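You operate a simulated robot arm through the tools that you are given. There is no shell and no other tool. Be economical: measure what you need, move in short steps, check, and stop when the job is done.

Carry out the task below with a simulated two-armed robot. There is one attempt and no reset: what you move stays moved.

JOB
Pick up the clean filter from the top of the slat bench with one hand, pass it to the other hand and put it in the tray c25 floor.
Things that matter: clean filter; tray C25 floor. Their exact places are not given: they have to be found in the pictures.

It is judged by the outcome, as a careful person would: the job done as asked, and still so three seconds after it is handed in. It fails if anything else is knocked over, pushed out of place, dropped, spilled or broken.

ROBOT AND FRAMES
Two 7-joint arms with two-finger grippers on one trunk, on a base that drives. Base frame: it is fixed to the floor where the robot stands at the start and does not move with it; the origin is under the middle of the robot, x ahead of it, y to its left, z up. Readings come in cm, degrees, newtons and seconds.
The left shoulder is at the start at [6, 12.3, 94.5], the right one opposite. With the tool pointing down near the work surface each hand reaches from about 30 to 78 cm from the robot's upright axis, wherever it stands, measured 20 degrees to its own side. Places, roughly: tray C25 floor (24x15 cm) [114, -258, 62]. Payload 1.47 kg a hand.
The TCP of each hand is the grasp point between the finger pads, 1.6 cm short of the fingertips. In the tool frame z runs along the fingers and y along their closing line. The gripper opens to 8.7 cm. The gripper's body begins 5.5 cm behind the TCP.
Orientation is told as [roll, pitch, yaw] about the base's x, y, z axes, in that order, counted from this pose: with the fingers straight down and closing along the base's y, the tool's x points along the base's -x, its y along +y and its z along -z.

CONTROLS
- The arms move only by the tool arm_command. It takes "left_steps", "right_steps" or both (then of equal length, played together; a hand with none holds still); each is a list of rows, each a list of 7 numbers: the shift along the tool's x, y, z in cm, then the turn, a rotation vector about the tool's x, y, z in degrees, then the finger opening in cm, from 0 to 8.7. In form: [[dx, dy, dz, ax, ay, az, grip], ...]. A call has 1 to 8 rows; each row shifts and turns the commanded pose from where the row before left it, along the tool's axes as they then stand. Each row takes 0.2 s and may step no farther than 5 cm and 8.6 degrees from the row before; otherwise, or with a gripper value out of range, the whole call is refused. A pose out of reach is approached as far as the arm can. The call stops where the force on the tool passes 40 N (or 10 N more than at its start, if that is more) or the arm is blocked; 0.2 s more then pass. The fingers move at their own pace (about 15.3 cm/s each) and stop on an object; they squeeze with about 28 N. The grip force told is the motor's: it shows also when the fingers shut on nothing. Time passes only in rows, and 0.2 s behind the last, so rows that do not move let the fingers close. It gives the time, the measured TCP pose, the force on the tool (base axes), the opening and the grip force at its end, in the units of the frame above (readings bear some noise), with the torque about the TCP (base axes, N m) and any sound that the robot's microphone picked up, and new pictures: "views" is both (left out), scene, wrist or none (wrist: the cameras of the hands that moved).
- Cameras (640 x 400 px; columns grow to the right, rows downward): "scene" is now at [7.98, 3.99, 149.07]; the picture's right is [0.50, -0.87, 0.00], its down [-0.71, -0.41, -0.58] and it looks along [0.50, 0.29, -0.82] (base axes); focal length 277 px, centre (320, 200). "left" rides on the left gripper at [7.3, -1.2, -9] in its tool frame; the picture's right is [0.16, 0.99, 0.00], its down [-0.72, 0.12, -0.68] and it looks along [-0.67, 0.11, 0.73] (tool axes); focal length 247 px, centre (320, 200). "right" rides on the right gripper at [7.3, 1.2, -9] in its tool frame; the picture's right is [-0.16, 0.99, 0.00], its down [-0.72, -0.12, -0.68] and it looks along [-0.67, -0.11, 0.73] (tool axes); focal length 247 px, centre (320, 200).
- raise_lower(by): slides the trunk up (or, below 0, down) by that many cm; the arms and the scene camera ride with it, the base frame stays. It gives what a move gives, with no picture.
- roll_base(legs): drives the robot by 1 to 6 legs, each [ahead, left, turn to the left] in cm, cm and degrees, along the robot's own axes; the way and the turn of a leg run together, so that a leg with both is an arc; at most 150 cm and 180 degrees a leg. The arms and the cameras ride along, it lands a little off, and it stops where it bumps. It gives what a move gives, and a new picture of the scene camera.
- turn_head(pan, tilt): turns the head with the scene camera to pan (to the left, within 120 degrees either way) and tilt (down, from -29 to 69), counted from straight ahead of the robot. It gives what a move gives, and a new picture of the scene camera.
- probe_pixels(camera, pixels): there is no depth. For up to 12 entries [column, row, z] of the newest picture of that camera ("zoom" is the newest enlarged one), the place [x, y] in the base frame at which the ray of that pixel passes the height z, good to about 0.2 cm, but the place of the scene camera against the robot may be out by one fixed shift of up to 1.2 cm in any direction. The clock stands still meanwhile.
- close_up(camera, box): a new picture of the part [left, top, right, bottom] of that camera's present view, enlarged. The clock stands still meanwhile.
- finish_job(): hands the job in; it is judged then, once.

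Keep the steps short. Do not move on a guess: measure, check each grasp and each placing, and mend mistakes. In all there are 80 turns and 260 pictures (those below and enlarged ones count). Leave the grippers open and the arms clear of the work at the hand-in unless told otherwise, and finish with a single line.

The tools are called as name(argument=value, ...) on one line, values as JSON. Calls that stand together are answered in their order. arm_command: Moves the arms, as the interface text tells. Its arguments: {"type":"object","properties":{"left_steps":{"type":"array"},"right_steps":{"type":"array"},"views":{"type":"string","enum":["both","scene","wrist","none"]}},"required":[]} The other tools are called the same way: raise_lower (by) slides the trunk up or down; roll_base (legs) drives the base; turn_head (pan, tilt) turns the head that bears the scene camera; probe_pixels (camera, pixels) gives the place at which the rays of pixels pass given heights; close_up (camera, box) takes an enlarged picture of a part of a camera's view; finish_job () hands the job in.

At the start:

```text
time_s: 0.0
left_ee_pos: [33.55, 32.11, 100.2]
left_ee_rot: [0.0, 0.0, 0.1]
left_ft_force: [0.9, 0.5, 0.4]
left_ft_torque: [0.01, -0.03, -0.01]
left_opening: 8.71
left_finger_force: 0.2
right_ee_pos: [38.89, -5.75, 97.14]
right_ee_rot: [0.0, 0.0, 0.0]
right_ft_force: [0.2, -0.6, 0.4]
right_ft_torque: [-0.02, -0.02, 0.02]
right_opening: 8.69
right_finger_force: 0.0
trunk travel left (down, up): [-10.0, 13.0]
robot x, y, heading: [0.14, 0.25, 0.0]
head pan, tilt: [30.0, 54.6]
```

scene: 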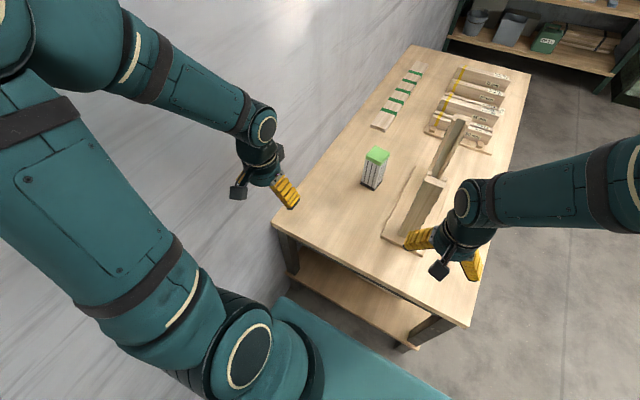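
right: 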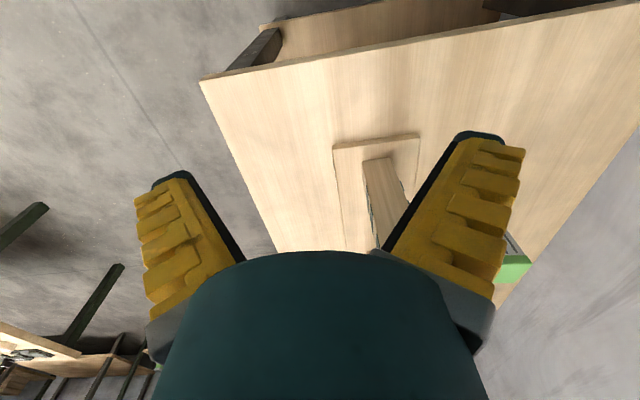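
left: 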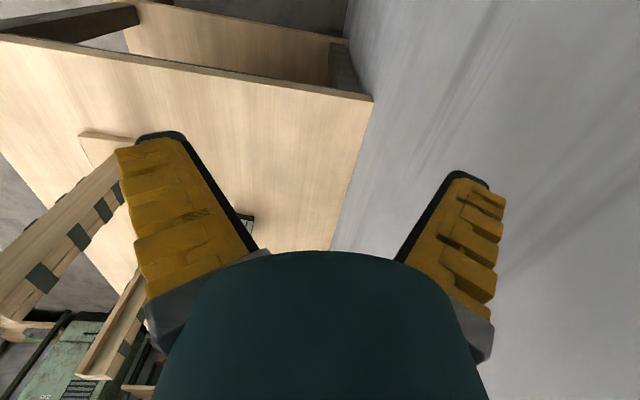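

I see a bench with a small green-topped object at about (375,167), which may be the filter. I'll enlarge that part of the view first.

close_up(camera="scene", box=[300, 40, 540, 260])

close_up(camera="scene", box=[340, 130, 420, 200])

```text
1.82 times, centred on (420, 150) of scene
```

zoom: 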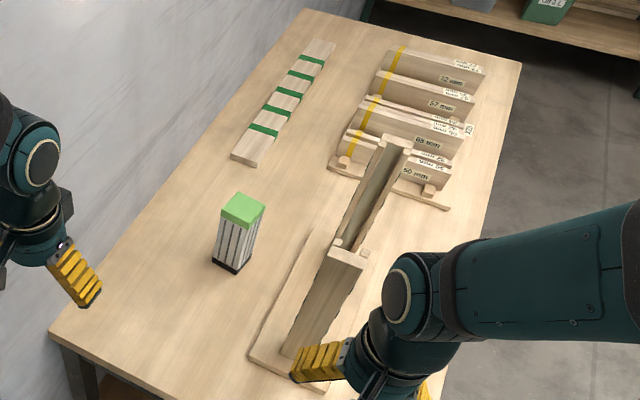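

```text
5.71 times, centred on (380, 165) of scene
```

zoom: 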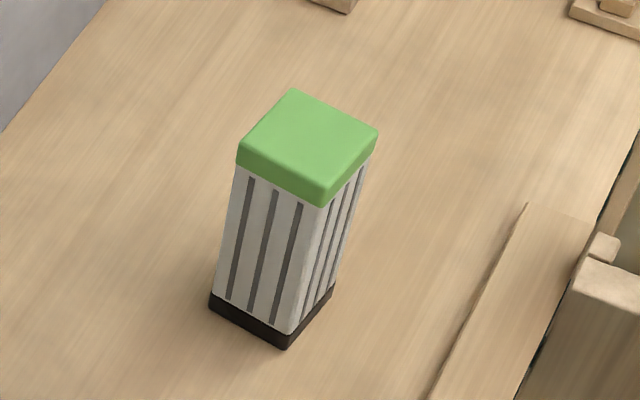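

The green-capped pleated box is the clean filter. To find the bench height, I'll probe the bench corners in two cameras.

probe_pixels(camera="scene", pixels=[[272, 226, 60], [272, 226, 75], [272, 226, 85], [468, 327, 60], [468, 327, 75], [468, 327, 85]])

probe_pixels(camera="left", pixels=[[373, 97, 60], [373, 97, 75], [373, 97, 85]])

probe_pixels(camera="right", pixels=[[200, 80, 60], [200, 80, 75], [200, 80, 85]])

turn_head(pan=-60, tilt=25)

```text
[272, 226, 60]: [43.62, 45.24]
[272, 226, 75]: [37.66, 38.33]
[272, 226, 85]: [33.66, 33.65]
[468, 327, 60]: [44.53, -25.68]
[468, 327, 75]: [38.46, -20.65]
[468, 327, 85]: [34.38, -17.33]
```

```text
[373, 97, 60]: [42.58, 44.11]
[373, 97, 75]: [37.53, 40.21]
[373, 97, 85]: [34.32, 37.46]
```

```text
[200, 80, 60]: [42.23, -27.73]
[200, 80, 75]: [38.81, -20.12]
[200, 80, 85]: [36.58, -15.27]
```

```text
time_s: 1.6
left_ee_pos: [33.61, 32.03, 100.11]
left_ee_rot: [0.0, 0.0, 0.0]
left_ft_force: [0.9, -0.5, 0.6]
left_ft_torque: [-0.01, -0.01, -0.01]
left_opening: 8.69
left_finger_force: 0.1
right_ee_pos: [38.96, -5.71, 97.22]
right_ee_rot: [0.0, -0.1, 0.0]
right_ft_force: [-0.3, 0.6, -0.9]
right_ft_torque: [0.01, 0.0, 0.01]
right_opening: 8.69
right_finger_force: 0.0
trunk travel left (down, up): [-10.0, 13.0]
robot x, y, heading: [-0.38, 0.0, -0.2]
head pan, tilt: [-60.0, 25.0]
```

scene: 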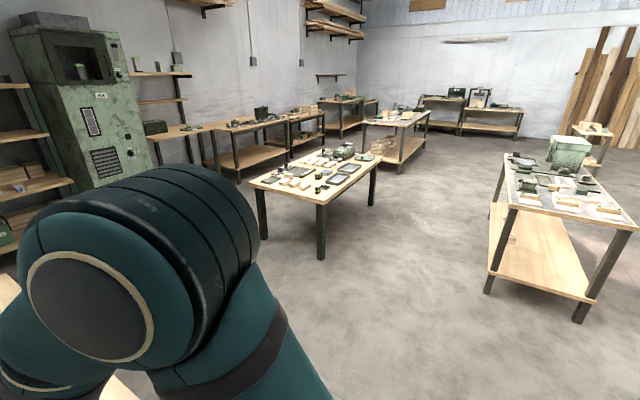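

The bench top is at z of roughly 70–75. The predicted spot for tray C25 is near pixel (359,161), on the middle table. I'll enlarge it.

close_up(camera="scene", box=[240, 125, 400, 225])

close_up(camera="scene", box=[300, 135, 390, 191])

probe_pixels(camera="scene", pixels=[[249, 184, 62], [325, 205, 62], [381, 157, 62], [367, 156, 62], [350, 168, 62], [332, 180, 62]])

```text
4.00 times, centred on (320, 175) of scene
```

zoom: 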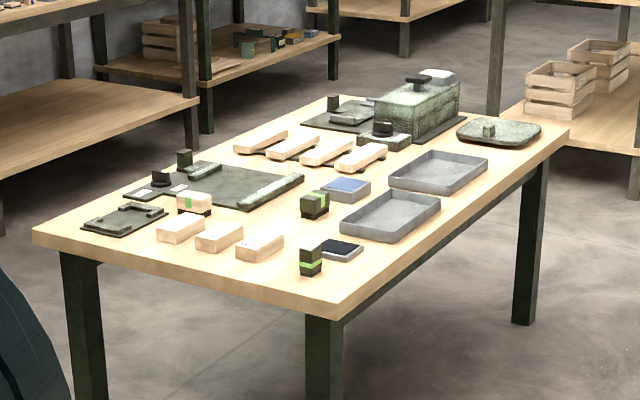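

```text
7.11 times, centred on (345, 163) of scene
```

zoom: 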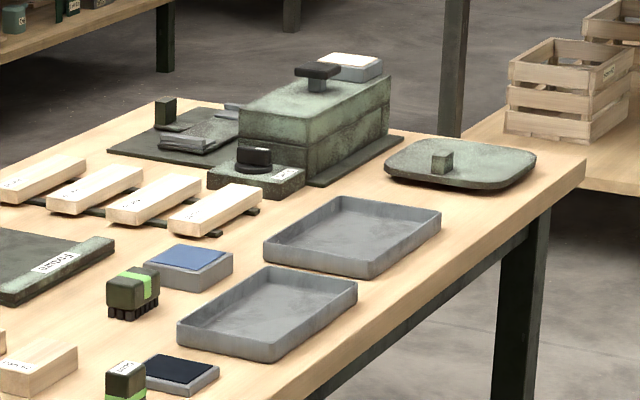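

```text
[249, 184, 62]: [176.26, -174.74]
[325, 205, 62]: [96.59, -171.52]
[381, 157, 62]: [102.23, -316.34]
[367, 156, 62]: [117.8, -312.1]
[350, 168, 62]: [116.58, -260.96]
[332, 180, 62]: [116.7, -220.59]
```

Two grey trays sit on that table. The farther one, near (116,-261), fits C25, and I'll check its label when closer. Now I'll turn the head back to measure the filter.

turn_head(pan=25, tilt=50)

close_up(camera="left", box=[200, 180, 320, 255])

```text
time_s: 3.2
left_ee_pos: [33.58, 32.11, 100.09]
left_ee_rot: [0.0, 0.0, 0.0]
left_ft_force: [0.9, 0.6, -0.4]
left_ft_torque: [0.0, 0.0, -0.04]
left_opening: 8.71
left_finger_force: 0.1
right_ee_pos: [38.92, -5.79, 97.24]
right_ee_rot: [-0.1, 0.1, 0.0]
right_ft_force: [-0.1, 1.0, 0.4]
right_ft_torque: [0.0, -0.01, -0.02]
right_opening: 8.71
right_finger_force: 0.1
trunk travel left (down, up): [-10.0, 13.0]
robot x, y, heading: [-0.25, 0.26, -0.0]
head pan, tilt: [25.0, 50.0]
```

scene: 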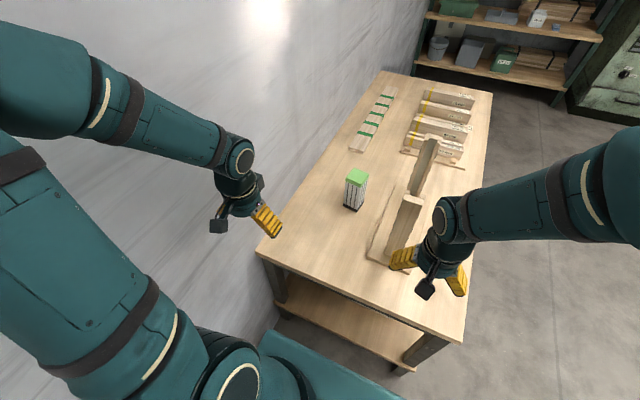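

```text
5.33 times, centred on (260, 218) of left
```

zoom: 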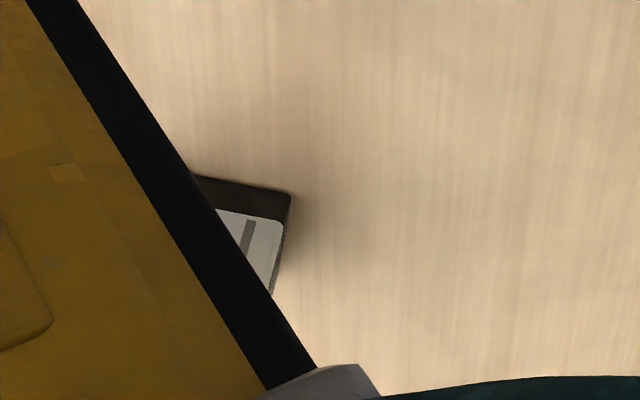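

The left wrist camera sees the filter's near-left base corner at about (254,216). I'll enlarge the scene view so I can triangulate it.

close_up(camera="scene", box=[316, 155, 396, 225])

probe_pixels(camera="left", pixels=[[254.2, 216.5, 68], [254.2, 216.5, 72], [254.2, 216.5, 76]])

```text
5.71 times, centred on (356, 190) of scene
```

zoom: 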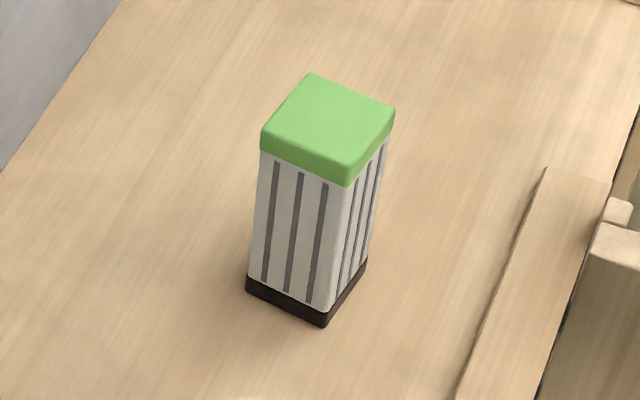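

```text
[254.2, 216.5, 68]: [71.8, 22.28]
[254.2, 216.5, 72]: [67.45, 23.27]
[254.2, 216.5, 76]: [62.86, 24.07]
```

probe_pixels(camera="zoom", pixels=[[247, 291, 68], [247, 291, 72], [247, 291, 76], [323, 327, 68], [323, 327, 72], [366, 271, 72], [366, 271, 68], [261, 140, 82], [346, 170, 82], [394, 112, 82], [310, 74, 82]])

```text
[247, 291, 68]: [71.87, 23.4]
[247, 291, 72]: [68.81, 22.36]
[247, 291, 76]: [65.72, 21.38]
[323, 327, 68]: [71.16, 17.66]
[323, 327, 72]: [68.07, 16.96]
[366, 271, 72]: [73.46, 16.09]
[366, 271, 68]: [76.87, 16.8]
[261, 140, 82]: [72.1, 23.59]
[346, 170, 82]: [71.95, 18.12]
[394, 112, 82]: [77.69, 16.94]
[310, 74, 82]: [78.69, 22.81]
```

From the two views, the filter base is at z of about 69. It is roughly 5.5 cm square and 14 cm tall, centred near (72.5,19.7) and turned about -7.5°.

Plan:
1. The left hand grasps it low from the side, tilted 35° below level.
2. The right hand takes it from above by the cap.
3. The right hand places it upright in the tray.

First I'll bring the left hand forward, well short of the filter and above it.

arm_command(left_steps=[[-3.2, -1.2, 0.9, 0, 0, 0, 8.7], [-3.2, -1.2, 0.9, 0, 0, 0, 8.7], [-3.2, -1.2, 0.9, 0, 0, 0, 8.7], [-3.2, -1.2, 0.9, 0, 0, 0, 8.7], [-3.2, -1.2, 0.9, 0, 0, 0, 8.7], [-3.2, -1.2, 0.9, 0, 0, 0, 8.7], [-3.2, -1.2, 0.9, 0, 0, 0, 8.7], [0, 0, 0, 0, 0, 0, 8.7]], views="none")

arm_command(left_steps=[[0, 0, 0, 0, -7.86, 0, 8.7], [0, 0, 0, 0, -7.86, 0, 8.7], [0, 0, 0, 0, -7.86, 0, 8.7], [0, 0, 0, 0, -7.86, 0, 8.7], [0, 0, 0, 0, -7.86, 0, 8.7], [0, 0, 0, 0, -7.86, 0, 8.7], [0, 0, 0, 0, -7.84, 0, 8.7], [0, 0, 0, 0, 0, 0, 8.7]], views="both")

```text
time_s: 5.0
left_ee_pos: [55.77, 23.87, 93.68]
left_ee_rot: [-0.1, 0.0, 0.0]
left_ft_force: [-0.4, 0.1, 0.5]
left_ft_torque: [-0.01, 0.01, 0.03]
left_opening: 8.67
left_finger_force: 0.1
right_ee_pos: [38.92, -5.85, 97.26]
right_ee_rot: [0.0, 0.0, 0.0]
right_ft_force: [0.3, -0.2, -0.4]
right_ft_torque: [0.01, -0.02, -0.01]
right_opening: 8.7
right_finger_force: 0.1
trunk travel left (down, up): [-10.0, 13.0]
robot x, y, heading: [0.07, 0.04, -0.1]
head pan, tilt: [25.0, 50.0]
```

```text
time_s: 6.8
left_ee_pos: [56.14, 23.53, 93.89]
left_ee_rot: [0.1, -55.1, -0.1]
left_ft_force: [-0.2, 0.0, -0.8]
left_ft_torque: [0.03, 0.0, -0.03]
left_opening: 8.7
left_finger_force: 0.1
right_ee_pos: [38.99, -5.86, 97.29]
right_ee_rot: [0.0, 0.1, -0.1]
right_ft_force: [-0.5, 1.4, 0.3]
right_ft_torque: [0.0, 0.02, -0.01]
right_opening: 8.71
right_finger_force: 0.0
trunk travel left (down, up): [-10.0, 13.0]
robot x, y, heading: [-0.09, 0.05, 0.1]
head pan, tilt: [25.0, 50.0]
```

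scene: 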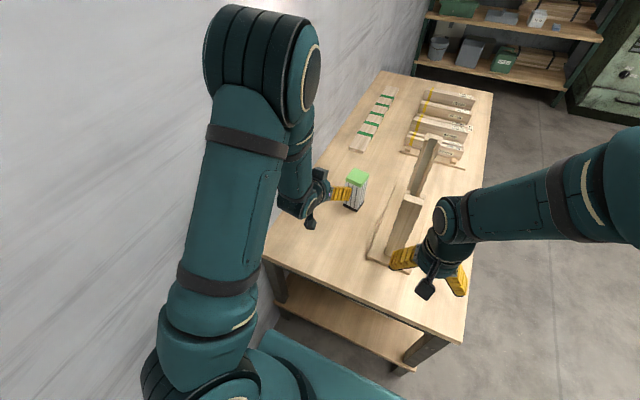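
left: 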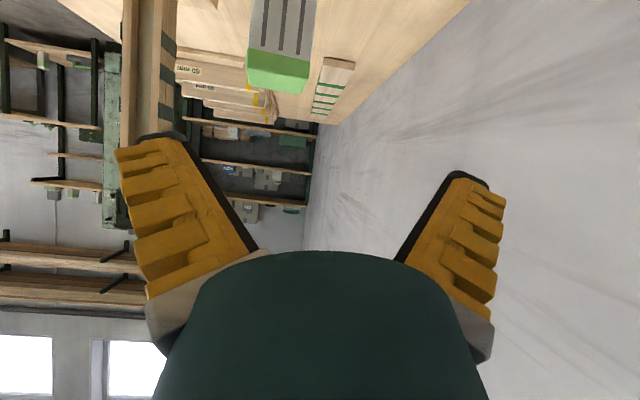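

The left hand is at (56,23.5,94), pitched -55. Next I'll lower it towards z of about 81 and yaw it to match the filter, still 15 cm short of it.

arm_command(left_steps=[[3.45, -0.63, 2.62, 0, 0, 0, 8.7], [3.45, -0.63, 2.62, 0, 0, 0, 8.7], [3.45, -0.63, 2.62, 0, 0, 0, 8.7], [0, 0, 0, 6.14, 0, 4.3, 8.7], [0, 0, 0, 0, 0, 0, 8.7]], views="both")

close_up(camera="left", box=[200, 0, 420, 140])

```text
time_s: 8.0
left_ee_pos: [56.42, 22.08, 81.19]
left_ee_rot: [0.0, -55.0, -7.5]
left_ft_force: [0.1, -0.4, 0.0]
left_ft_torque: [0.02, 0.02, 0.03]
left_opening: 8.72
left_finger_force: 0.0
right_ee_pos: [38.74, -5.91, 97.15]
right_ee_rot: [0.0, 0.0, 0.0]
right_ft_force: [0.0, -0.2, -0.2]
right_ft_torque: [0.01, 0.03, 0.0]
right_opening: 8.7
right_finger_force: 0.1
trunk travel left (down, up): [-10.0, 13.0]
robot x, y, heading: [-0.08, -0.29, 0.3]
head pan, tilt: [25.0, 50.0]
```

scene: 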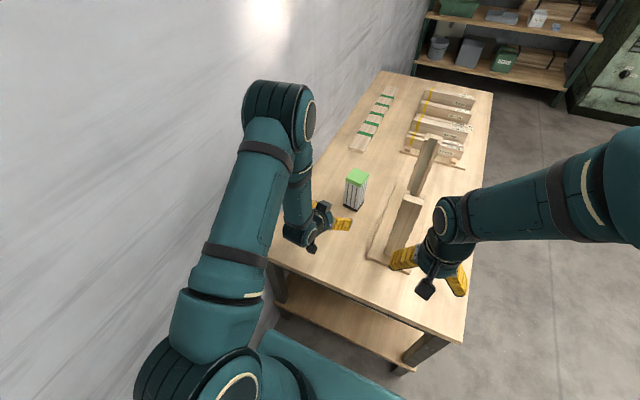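
left: 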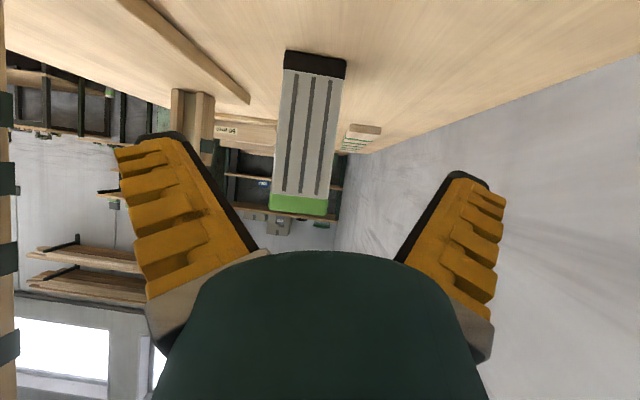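

```text
2.86 times, centred on (310, 70) of left
```

zoom: 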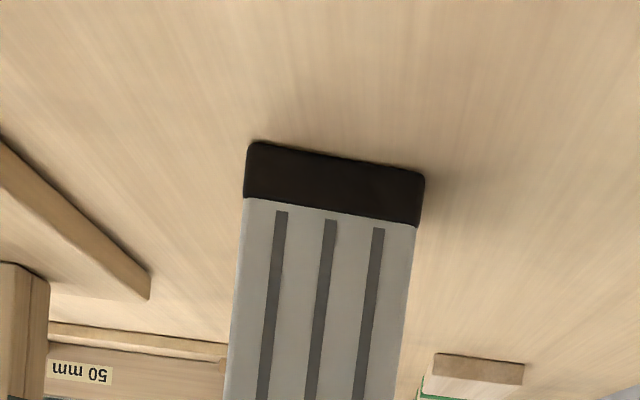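

The filter's front face is square-on, with its base corners at (249,143) and (425,177) in the enlargement. I'll probe them at several heights, together with the cap edge.

probe_pixels(camera="zoom", pixels=[[249, 143, 66], [249, 143, 68], [249, 143, 70], [249, 143, 72], [425, 177, 66], [425, 177, 68], [425, 177, 70], [425, 177, 72]])

probe_pixels(camera="left", pixels=[[270, 209, 80], [270, 209, 82], [270, 209, 84], [270, 209, 86], [327, 215, 82], [327, 215, 84]])

close_up(camera="scene", box=[316, 155, 396, 225])

```text
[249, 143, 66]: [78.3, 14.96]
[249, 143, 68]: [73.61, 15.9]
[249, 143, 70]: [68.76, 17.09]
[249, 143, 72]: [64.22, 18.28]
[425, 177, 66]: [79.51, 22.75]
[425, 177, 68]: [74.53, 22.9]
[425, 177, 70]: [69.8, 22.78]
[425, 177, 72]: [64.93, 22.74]
```

```text
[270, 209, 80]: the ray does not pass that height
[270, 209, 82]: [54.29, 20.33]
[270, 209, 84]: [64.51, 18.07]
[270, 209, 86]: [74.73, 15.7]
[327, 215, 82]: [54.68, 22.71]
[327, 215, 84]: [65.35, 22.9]
```

```text
5.71 times, centred on (356, 190) of scene
```

zoom: 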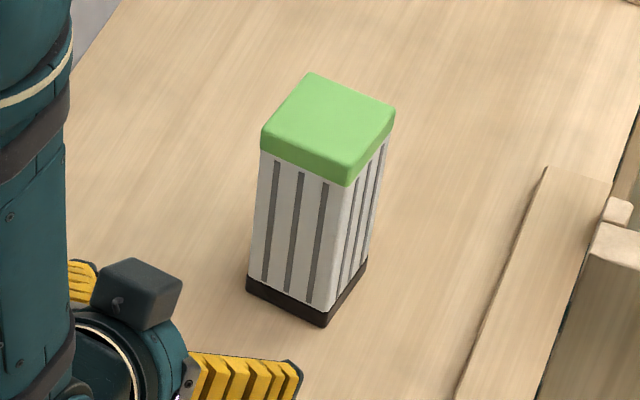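

Both views agree: bench z≈69.5, filter centre near (73.4,19.5), about 6 cm wide. I'll lower the left hand to z 75, shift it 0.4 cm sideways and advance 10 cm, then check.

arm_command(left_steps=[[2.54, -0.2, 1.78, 0, 0, 0, 8.7], [2.54, -0.2, 1.78, 0, 0, 0, 8.7], [-1.91, 0, 2.73, 0, 0, 0, 8.7], [-1.91, 0, 2.73, 0, 0, 0, 8.7], [-1.91, 0, 2.73, 0, 0, 0, 8.7], [0, 0, 0, 0, 0, 0, 8.7]], views="both")

close_up(camera="scene", box=[296, 145, 416, 245])

```text
time_s: 9.4
left_ee_pos: [66.22, 20.13, 74.72]
left_ee_rot: [0.1, -55.0, -7.4]
left_ft_force: [-0.7, -0.8, -0.2]
left_ft_torque: [-0.01, 0.01, -0.01]
left_opening: 8.7
left_finger_force: 0.0
right_ee_pos: [39.01, -5.77, 97.3]
right_ee_rot: [-0.1, -0.1, -0.1]
right_ft_force: [0.1, 0.2, 0.1]
right_ft_torque: [0.02, 0.03, 0.01]
right_opening: 8.69
right_finger_force: 0.1
trunk travel left (down, up): [-10.0, 13.0]
robot x, y, heading: [-0.32, 0.21, -0.0]
head pan, tilt: [25.0, 50.0]
```

scene: 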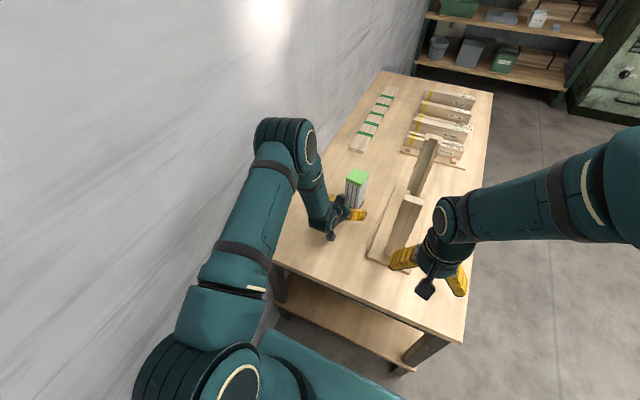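
left: 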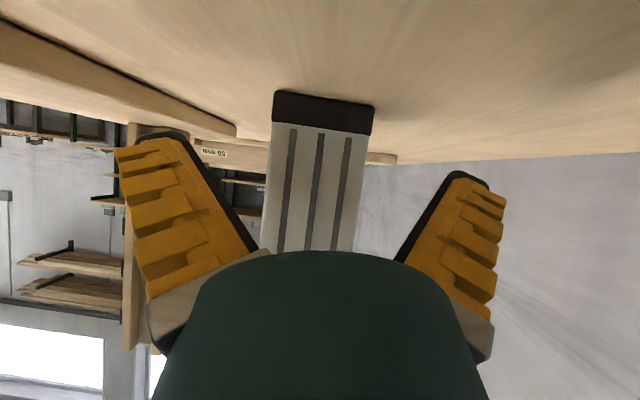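

```text
4.00 times, centred on (356, 195) of scene
```

zoom: 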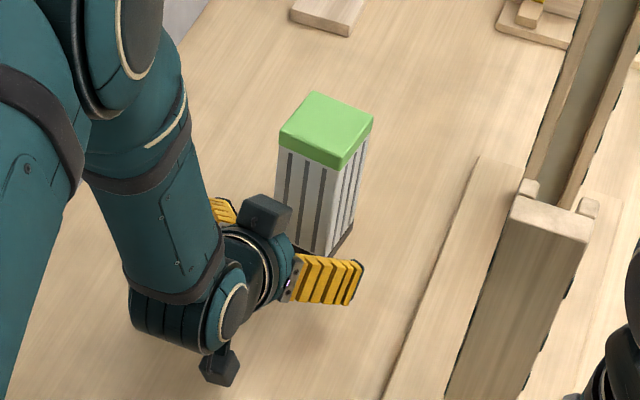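

A dark cube sticks out on the upper side of the gripper, at about (342,198). I need to know whether it would strike the filter's cap, so I'll probe it along with the gripper parts.

probe_pixels(camera="scene", pixels=[[342, 198, 80], [342, 198, 84], [342, 198, 88], [331, 236, 72], [331, 236, 78], [331, 236, 82]])

close_up(camera="scene", box=[316, 185, 376, 245])

close_up(camera="scene", box=[380, 180, 490, 310])

```text
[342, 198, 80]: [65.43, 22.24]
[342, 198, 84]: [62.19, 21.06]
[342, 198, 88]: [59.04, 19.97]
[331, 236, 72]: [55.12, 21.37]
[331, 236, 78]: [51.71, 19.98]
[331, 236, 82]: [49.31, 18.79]
```

```text
6.67 times, centred on (346, 215) of scene
```

zoom: 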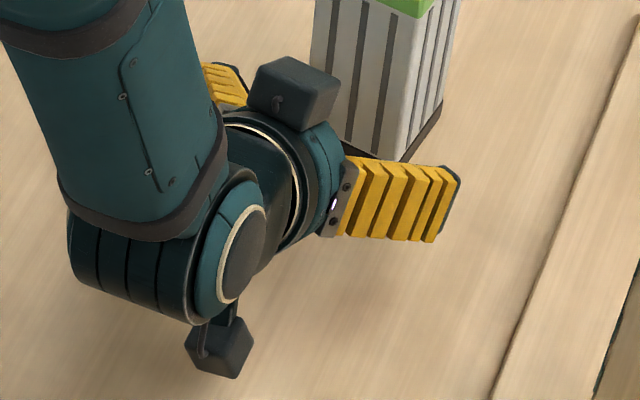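

```text
3.08 times, centred on (435, 245) of scene
```

zoom: 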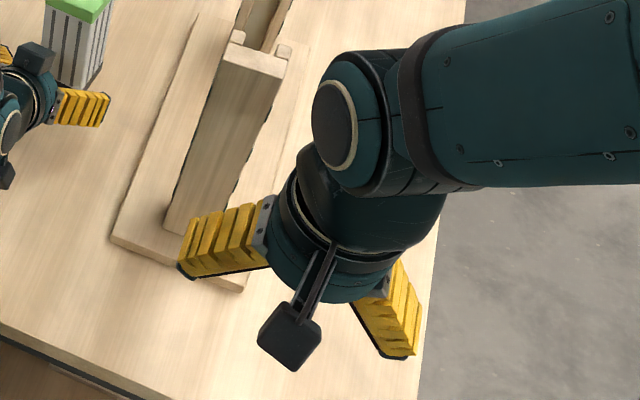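

The upper cube would come very close to the cap with a deep grasp. I'll therefore grasp about 1.3 cm short of centre and slightly higher, at z 76.5. In the image the filter sits about 0.25 cm towards tool -y, so I'll correct that as I advance, with the fingers still open.

arm_command(left_steps=[[-1.47, -0.25, -1.03, 0, 0, 0, 8.7], [-1.13, 0, 1.61, 0, 0, 0, 8.7], [-1.13, 0, 1.61, 0, 0, 0, 8.7], [-1.13, 0, 1.61, 0, 0, 0, 8.7], [0, 0, 0, 0, 0, 0, 8.7]], views="both")

close_up(camera="scene", box=[316, 155, 396, 225])

```text
time_s: 10.6
left_ee_pos: [72.24, 19.02, 76.37]
left_ee_rot: [0.0, -55.0, -7.5]
left_ft_force: [-0.5, 0.1, 0.9]
left_ft_torque: [-0.04, 0.0, 0.0]
left_opening: 8.7
left_finger_force: 0.0
right_ee_pos: [38.97, -5.85, 97.12]
right_ee_rot: [0.0, 0.0, 0.0]
right_ft_force: [0.8, -0.3, -0.1]
right_ft_torque: [-0.02, 0.0, -0.01]
right_opening: 8.71
right_finger_force: 0.1
trunk travel left (down, up): [-10.0, 13.0]
robot x, y, heading: [0.0, -0.31, -0.1]
head pan, tilt: [25.0, 50.0]
```

scene: 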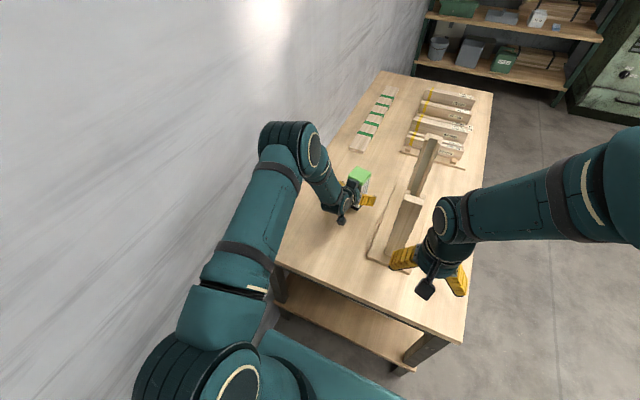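
left: 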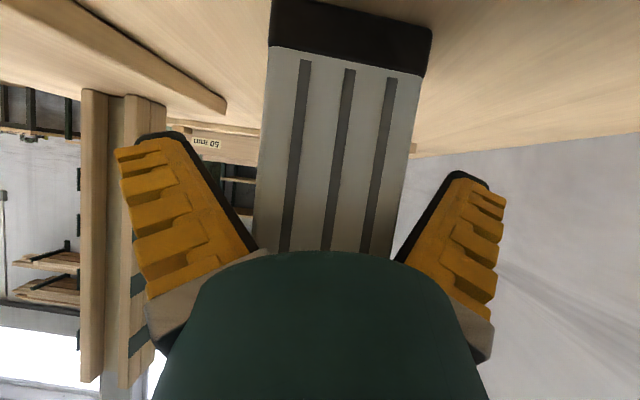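

```text
5.71 times, centred on (356, 190) of scene
```

zoom: 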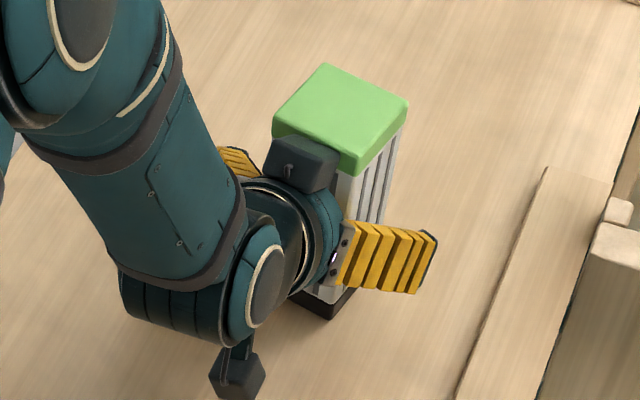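

The filter slid about 0.7 cm forward, apparently nudged by the cube, and it's still upright. It now sits 0.5 cm towards tool +y, so I'll shift the hand by that much and close gently.

arm_command(left_steps=[[0, 0.5, 0, 0, 0, 0, 8.7], [0, 0, 0, 0, 0, 0, 7], [0, 0, 0, 0, 0, 0, 6], [0, 0, 0, 0, 0, 0, 4.5], [0, 0, 0, 0, 0, 0, 4.5], [0, 0, 0, 0, 0, 0, 4.5]], views="both")

close_up(camera="scene", box=[316, 155, 396, 225])

```text
time_s: 12.0
left_ee_pos: [72.33, 19.46, 76.62]
left_ee_rot: [-0.1, -55.0, -7.5]
left_ft_force: [0.9, -1.5, 2.5]
left_ft_torque: [-0.3, -0.18, 0.0]
left_opening: 6.34
left_finger_force: 27.6
right_ee_pos: [39.0, -5.86, 97.24]
right_ee_rot: [-0.1, 0.0, 0.0]
right_ft_force: [0.0, -0.1, -0.4]
right_ft_torque: [0.01, 0.0, 0.0]
right_opening: 8.69
right_finger_force: 0.0
trunk travel left (down, up): [-10.0, 13.0]
robot x, y, heading: [0.03, -0.25, 0.1]
head pan, tilt: [25.0, 50.0]
```

scene: 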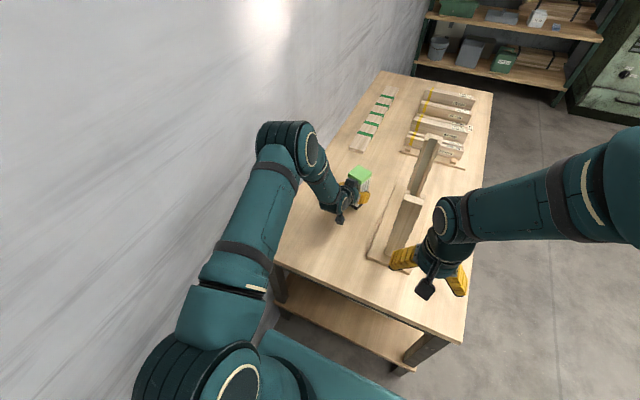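
left: 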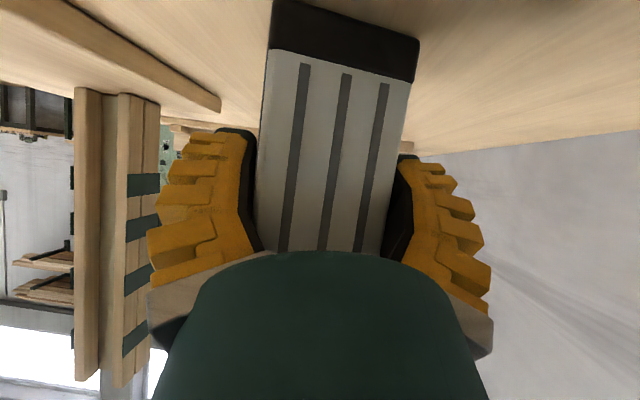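

```text
5.71 times, centred on (356, 190) of scene
```

zoom: 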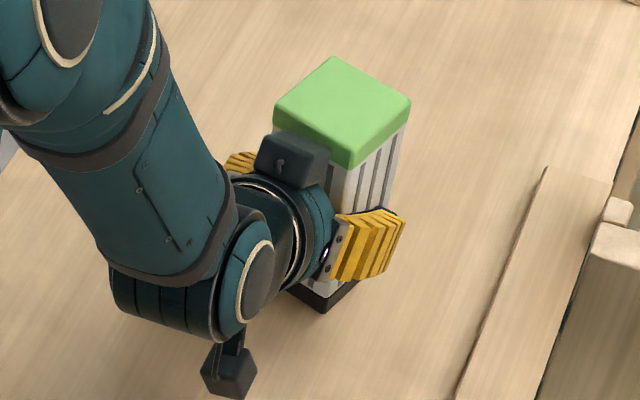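

It's gripped at 6.3 cm with 27.6 N. I'll lift it straight up 3 cm and check that it holds.

arm_command(left_steps=[[-0.82, 0, -0.57, 0, 0, 0, 4.5], [-1.64, 0, -1.15, 0, 0, 0, 4.5], [-1.64, 0, -1.15, 0, 0, 0, 4.5], [0, 0, 0, 0, 0, 0, 4.5]], views="both")

```text
time_s: 13.0
left_ee_pos: [72.26, 19.69, 81.39]
left_ee_rot: [0.0, -55.0, -7.5]
left_ft_force: [0.3, -0.4, -1.9]
left_ft_torque: [0.04, 0.03, 0.02]
left_opening: 6.33
left_finger_force: 27.9
right_ee_pos: [38.96, -5.81, 97.19]
right_ee_rot: [0.0, 0.0, 0.0]
right_ft_force: [-1.0, -0.8, -1.0]
right_ft_torque: [0.01, 0.0, 0.0]
right_opening: 8.7
right_finger_force: 0.1
trunk travel left (down, up): [-10.0, 13.0]
robot x, y, heading: [0.21, -0.11, 0.2]
head pan, tilt: [25.0, 50.0]
```

scene: 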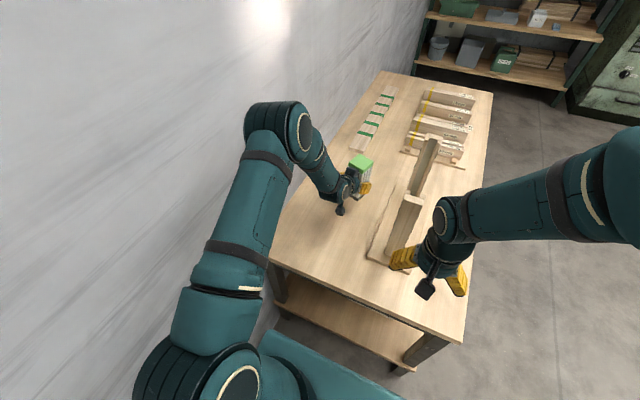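
left: 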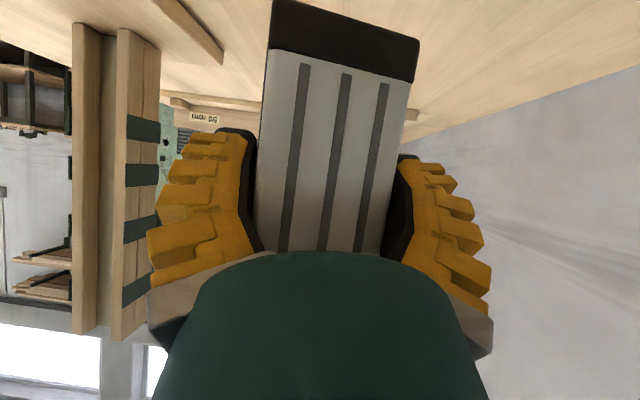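

The filter is held firmly, weighing about 0.2 kg. I'll raise the left hand to z≈105 and then move it back for the handover.

arm_command(left_steps=[[-3.93, 0, -2.76, 0, 0, 0, 4.5], [-3.93, 0, -2.76, 0, 0, 0, 4.5], [-3.93, 0, -2.76, 0, 0, 0, 4.5], [-3.93, 0, -2.76, 0, 0, 0, 4.5], [-3.93, 0, -2.76, 0, 0, 0, 4.5], [2.0, 0, -2.87, 0, 0, 0, 4.5], [2.0, 0, -2.87, 0, 0, 0, 4.5], [2.0, 0, -2.87, 0, 0, 0, 4.5]], views="scene")

```text
time_s: 14.8
left_ee_pos: [61.58, 21.03, 105.36]
left_ee_rot: [0.0, -55.2, -7.4]
left_ft_force: [-0.5, -0.4, -2.3]
left_ft_torque: [0.0, 0.08, -0.02]
left_opening: 6.29
left_finger_force: 27.9
right_ee_pos: [38.8, -5.83, 97.27]
right_ee_rot: [0.1, 0.0, 0.0]
right_ft_force: [0.2, -0.1, 0.0]
right_ft_torque: [0.02, -0.02, -0.02]
right_opening: 8.68
right_finger_force: 0.1
trunk travel left (down, up): [-10.0, 13.0]
robot x, y, heading: [-0.18, 0.03, 0.1]
head pan, tilt: [25.0, 50.0]
```

scene: 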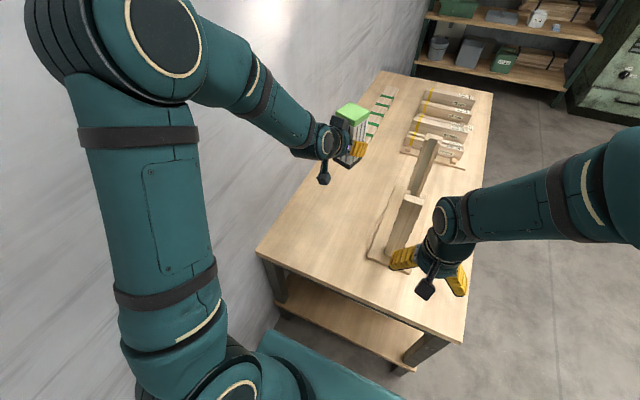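

Wall clearance on the left may be limited, so I'll bring the filter towards the middle first. At the same time I'll move the right hand out to its own side.

arm_command(left_steps=[[0.88, -3.73, -1.25, 0, 0, 0, 4.5], [0.88, -3.73, -1.25, 0, 0, 0, 4.5], [0.88, -3.73, -1.25, 0, 0, 0, 4.5], [0.88, -3.73, -1.25, 0, 0, 0, 4.5], [0, 0, 0, 0, 0, 0, 4.5]], right_steps=[[0, -4.7, -1, 0, 0, 0, 8.7], [0, -4.7, -1, 0, 0, 0, 8.7], [0, -4.7, -1, 0, 0, 0, 8.7], [0, -4.7, -1, 0, 0, 0, 8.7], [0, 0, 0, 0, 0, 0, 8.7]], views="none")

arm_command(left_steps=[[0, 0, 0, 6.14, 0, 4.3, 4.5], [0, 0, 0, 6.14, 0, 4.3, 4.5], [0, 0, 0, 6.14, 0, 4.3, 4.5], [0, 0, 0, 6.14, 0, 4.3, 4.5], [0, 0, 0, 6.14, 0, 4.3, 4.5], [0, 0, 0, 6.14, 0, 4.3, 4.5], [0, 0, 0, 6.14, 0, 4.3, 4.5], [0, 0, 0, 6.14, 0, 4.3, 4.5]], views="both")

```text
time_s: 16.0
left_ee_pos: [53.82, 6.91, 105.44]
left_ee_rot: [0.0, -55.1, -7.4]
left_ft_force: [0.3, -0.2, -2.4]
left_ft_torque: [0.02, 0.01, 0.0]
left_opening: 6.29
left_finger_force: 27.7
right_ee_pos: [38.95, -24.56, 101.39]
right_ee_rot: [0.0, 0.1, 0.1]
right_ft_force: [-0.4, 0.4, 0.7]
right_ft_torque: [0.02, -0.02, 0.02]
right_opening: 8.71
right_finger_force: 0.0
trunk travel left (down, up): [-10.0, 13.0]
robot x, y, heading: [0.42, -0.07, -0.1]
head pan, tilt: [25.0, 50.0]
```

```text
time_s: 17.8
left_ee_pos: [53.68, 6.83, 105.21]
left_ee_rot: [-0.1, -55.0, -67.3]
left_ft_force: [-0.4, 3.6, -1.9]
left_ft_torque: [0.39, -0.09, 0.18]
left_opening: 6.23
left_finger_force: 28.2
left hand out of reach, approached as far as the arm can: row 6
right_ee_pos: [38.81, -24.63, 101.28]
right_ee_rot: [-0.1, 0.0, 0.0]
right_ft_force: [0.5, -0.9, 0.5]
right_ft_torque: [0.02, 0.0, -0.04]
right_opening: 8.7
right_finger_force: 0.0
trunk travel left (down, up): [-10.0, 13.0]
robot x, y, heading: [0.24, 0.41, -0.1]
head pan, tilt: [25.0, 50.0]
```

scene: 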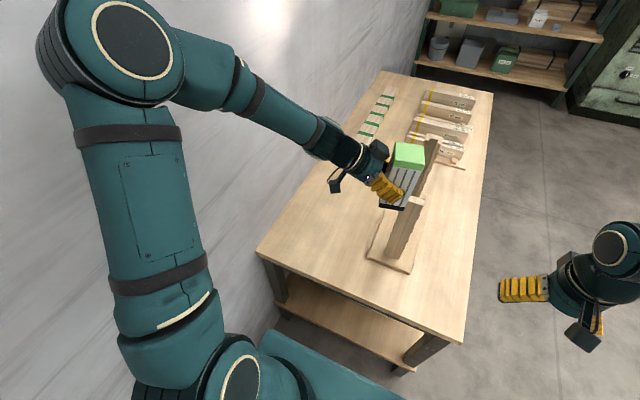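
left: 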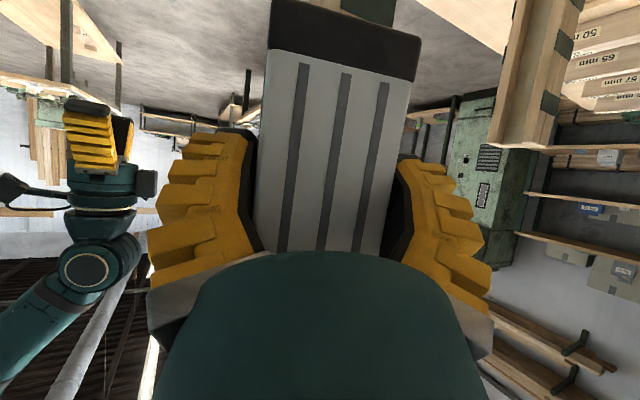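

The filter is in the middle at left TCP (53.7,6.8,105.2), with azimuth -67°. Now I'll prepare the right hand: raise it, yaw it -67.5° so it closes on the same pair of faces above the left fingers, then lean it 30° away from the left hand.

arm_command(right_steps=[[0, 0, -2.4, 0, 0, 8.44, 8.7], [0, 0, -2.4, 0, 0, 8.44, 8.7], [0, 0, -2.4, 0, 0, 8.44, 8.7], [0, 0, -2.4, 0, 0, 8.44, 8.7], [0, 0, -2.4, 0, 0, 8.44, 8.7], [0, 0, -2.4, 0, 0, 8.44, 8.7], [0, 0, -2.4, 0, 0, 8.44, 8.7], [0, 0, -2.4, 0, 0, 8.44, 8.7]], views="none")

arm_command(right_steps=[[0, 0, 0, 0, 7.5, 0, 8.7], [0, 0, 0, 0, 7.5, 0, 8.7], [0, 0, 0, 0, 7.5, 0, 8.7], [0, 0, 0, 0, 7.5, 0, 8.7], [0, 0, 0, 0, 0, 0, 8.7]], views="both")

```text
time_s: 19.6
left_ee_pos: [53.72, 6.73, 105.26]
left_ee_rot: [0.0, -55.0, -67.5]
left_ft_force: [-1.6, 7.9, -3.3]
left_ft_torque: [0.62, 0.14, 0.07]
left_opening: 6.21
left_finger_force: 27.9
right_ee_pos: [38.73, -24.28, 120.55]
right_ee_rot: [0.0, -0.1, -67.7]
right_ft_force: [-0.2, -0.1, 0.8]
right_ft_torque: [0.02, 0.03, 0.04]
right_opening: 8.7
right_finger_force: 0.1
trunk travel left (down, up): [-10.0, 13.0]
robot x, y, heading: [-0.03, 0.3, 0.1]
head pan, tilt: [25.0, 50.0]
```

```text
time_s: 20.8
left_ee_pos: [53.75, 6.71, 105.36]
left_ee_rot: [0.0, -55.0, -67.5]
left_ft_force: [-0.5, 7.4, 0.0]
left_ft_torque: [0.38, 0.02, 0.1]
left_opening: 6.21
left_finger_force: 28.3
right_ee_pos: [38.98, -24.65, 120.5]
right_ee_rot: [0.0, 30.0, -67.5]
right_ft_force: [-0.2, -0.1, -0.1]
right_ft_torque: [-0.03, 0.05, -0.01]
right_opening: 8.69
right_finger_force: 0.0
trunk travel left (down, up): [-10.0, 13.0]
robot x, y, heading: [0.53, -0.04, -0.1]
head pan, tilt: [25.0, 50.0]
```

scene: 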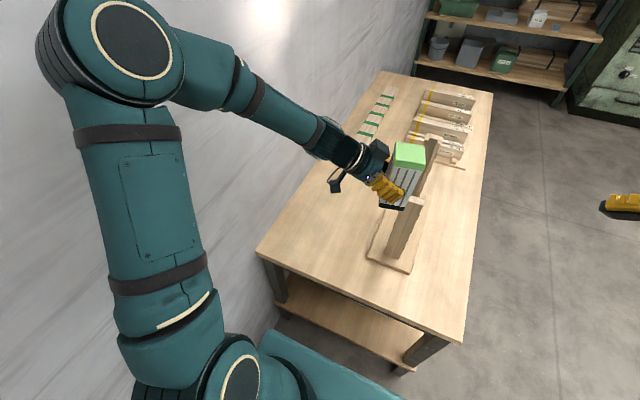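
right: 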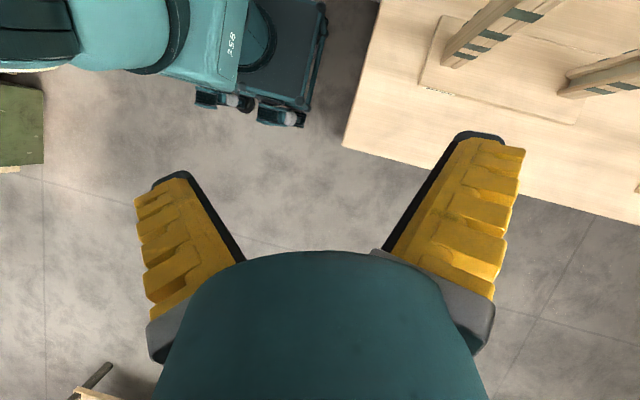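

The left hand reads about 7 N along +y, so the filter may be touching something. I'll look closely at it and the upright board.

close_up(camera="scene", box=[320, 120, 460, 280])

close_up(camera="left", box=[200, 0, 640, 250])

```text
2.50 times, centred on (390, 200) of scene
```

zoom: 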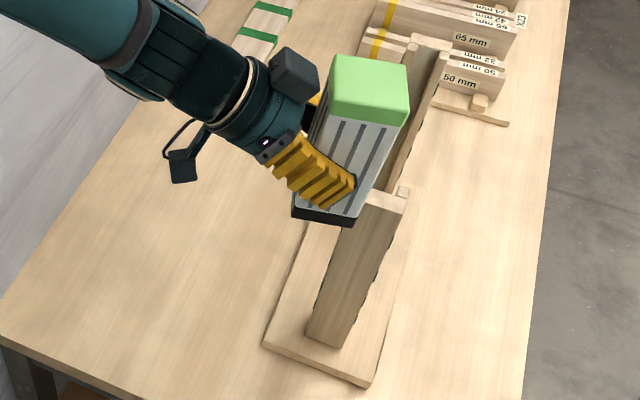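

```text
1.45 times, centred on (420, 125) of left
```

zoom: 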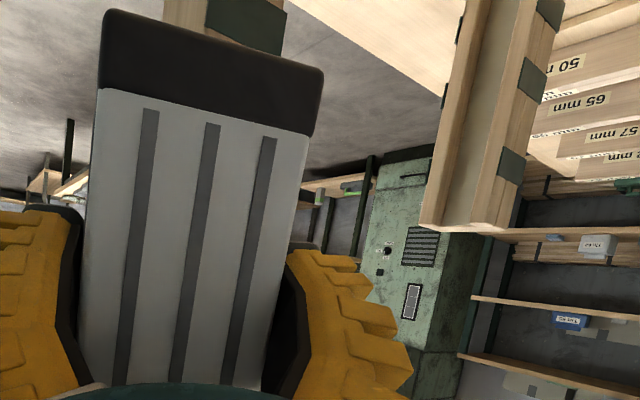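

The 7 N push with a torque of about +0.5 N·m fits the filter's lower end pressing on the side of the jig's near post, which is tall. I'll retreat straight to +y by 3 cm, then up 8 cm, and check the jig.

arm_command(left_steps=[[0.8, 0.57, -1.13, 0, 0, 0, 4.5], [0.8, 0.57, -1.13, 0, 0, 0, 4.5], [0, 0, 0, 0, 0, 0, 4.5]], views="scene")

arm_command(left_steps=[[-2.05, 0, -1.43, 0, 0, 0, 4.5], [-2.05, 0, -1.43, 0, 0, 0, 4.5], [-2.05, 0, -1.43, 0, 0, 0, 4.5], [-2.05, 0, -1.43, 0, 0, 0, 4.5], [0, 0, 0, 0, 0, 0, 4.5]], views="scene")

close_up(camera="scene", box=[320, 80, 500, 290])

```text
time_s: 21.6
left_ee_pos: [53.64, 9.5, 105.29]
left_ee_rot: [0.0, -55.0, -67.6]
left_ft_force: [-0.1, -0.2, -1.7]
left_ft_torque: [0.03, 0.01, -0.01]
left_opening: 6.23
left_finger_force: 27.4
right_ee_pos: [38.92, -24.58, 120.46]
right_ee_rot: [-0.1, 30.1, -67.5]
right_ft_force: [-0.3, 0.2, -0.5]
right_ft_torque: [0.01, 0.01, 0.02]
right_opening: 8.71
right_finger_force: 0.1
trunk travel left (down, up): [-10.0, 13.0]
robot x, y, heading: [-0.14, -0.16, 0.1]
head pan, tilt: [25.0, 50.0]
```

scene: 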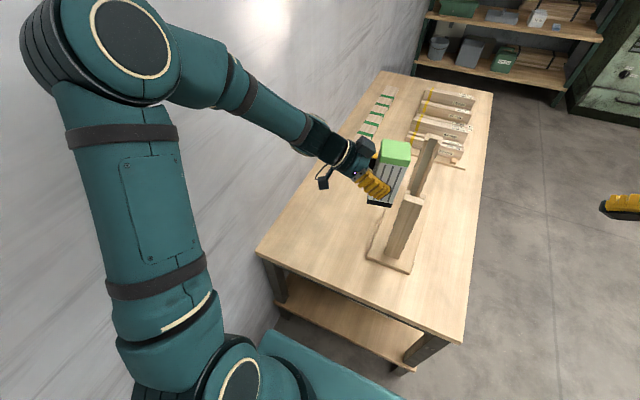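

```text
time_s: 22.8
left_ee_pos: [53.66, 9.58, 115.23]
left_ee_rot: [0.1, -54.9, -67.4]
left_ft_force: [1.3, 0.3, -2.2]
left_ft_torque: [0.02, 0.0, 0.01]
left_opening: 6.25
left_finger_force: 28.1
right_ee_pos: [39.09, -24.57, 120.26]
right_ee_rot: [0.0, 30.1, -67.5]
right_ft_force: [-0.9, 0.5, -0.4]
right_ft_torque: [-0.01, 0.04, -0.01]
right_opening: 8.71
right_finger_force: 0.1
trunk travel left (down, up): [-10.0, 13.0]
robot x, y, heading: [0.27, 0.25, -0.0]
head pan, tilt: [25.0, 50.0]
```

scene: 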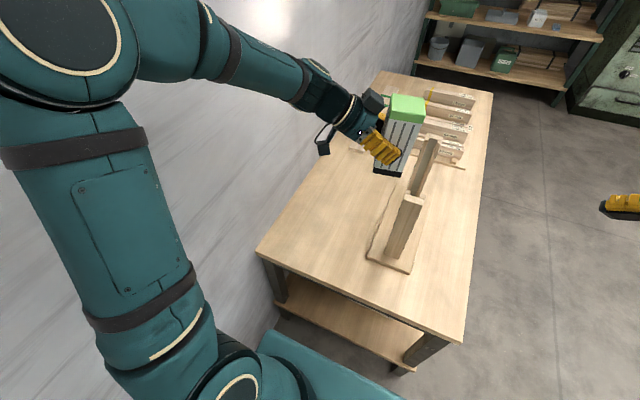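

```text
1.90 times, centred on (410, 185) of scene
```

zoom: 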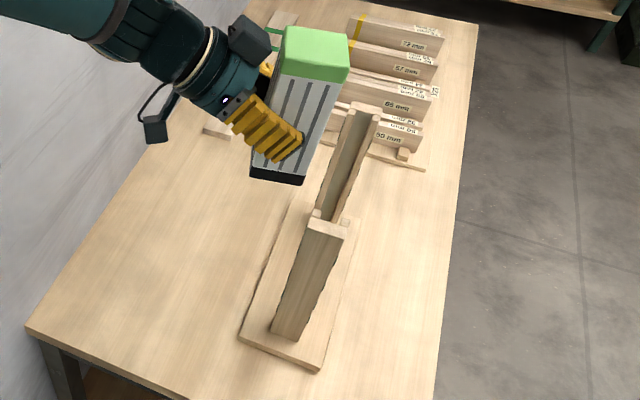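

Contact is gone, force is just the weight, and the jig is unmoved. The filter's base is now about 108 cm high, clear of the jig. I'll bring the right hand to a standoff 14 cm from the cap along its leaning axis.

arm_command(right_steps=[[2.475, 3.34, -0.145, 0, 0, 0, 8.7], [2.475, 3.34, -0.145, 0, 0, 0, 8.7], [2.475, 3.34, -0.145, 0, 0, 0, 8.7], [2.475, 3.34, -0.145, 0, 0, 0, 8.7], [2.475, 3.34, -0.145, 0, 0, 0, 8.7], [2.475, 3.34, -0.145, 0, 0, 0, 8.7], [2.475, 3.34, -0.145, 0, 0, 0, 8.7], [2.475, 3.34, -0.145, 0, 0, 0, 8.7]], views="both")

```text
time_s: 24.6
left_ee_pos: [53.9, 9.71, 115.12]
left_ee_rot: [-0.1, -55.0, -67.3]
left_ft_force: [-0.1, -0.6, -2.5]
left_ft_torque: [0.03, 0.04, -0.01]
left_opening: 6.23
left_finger_force: 27.8
right_ee_pos: [57.27, 1.15, 130.71]
right_ee_rot: [-0.1, 30.0, -67.5]
right_ft_force: [-0.3, -0.2, 0.3]
right_ft_torque: [-0.03, 0.05, 0.01]
right_opening: 8.7
right_finger_force: 0.1
trunk travel left (down, up): [-10.0, 13.0]
robot x, y, heading: [0.25, 0.09, -0.1]
head pan, tilt: [25.0, 50.0]
```

scene: 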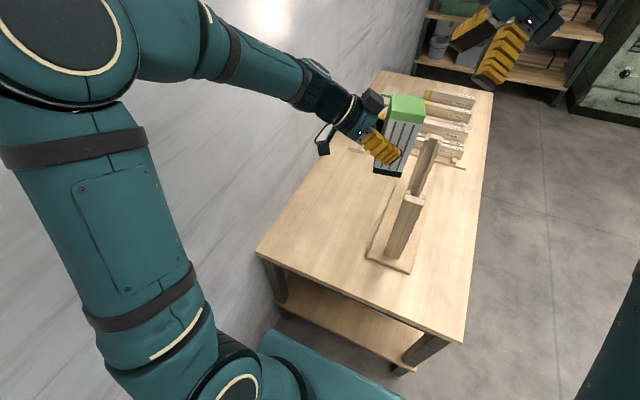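
right: 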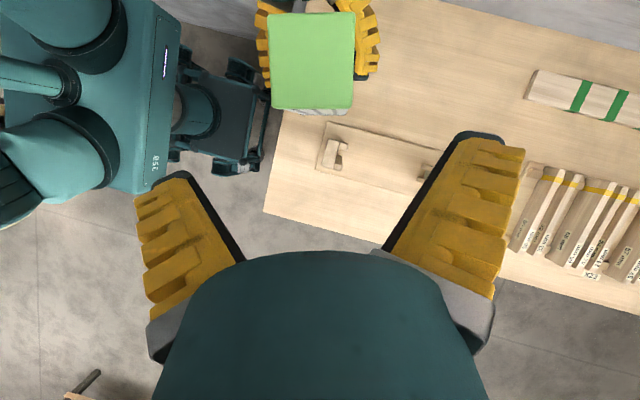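

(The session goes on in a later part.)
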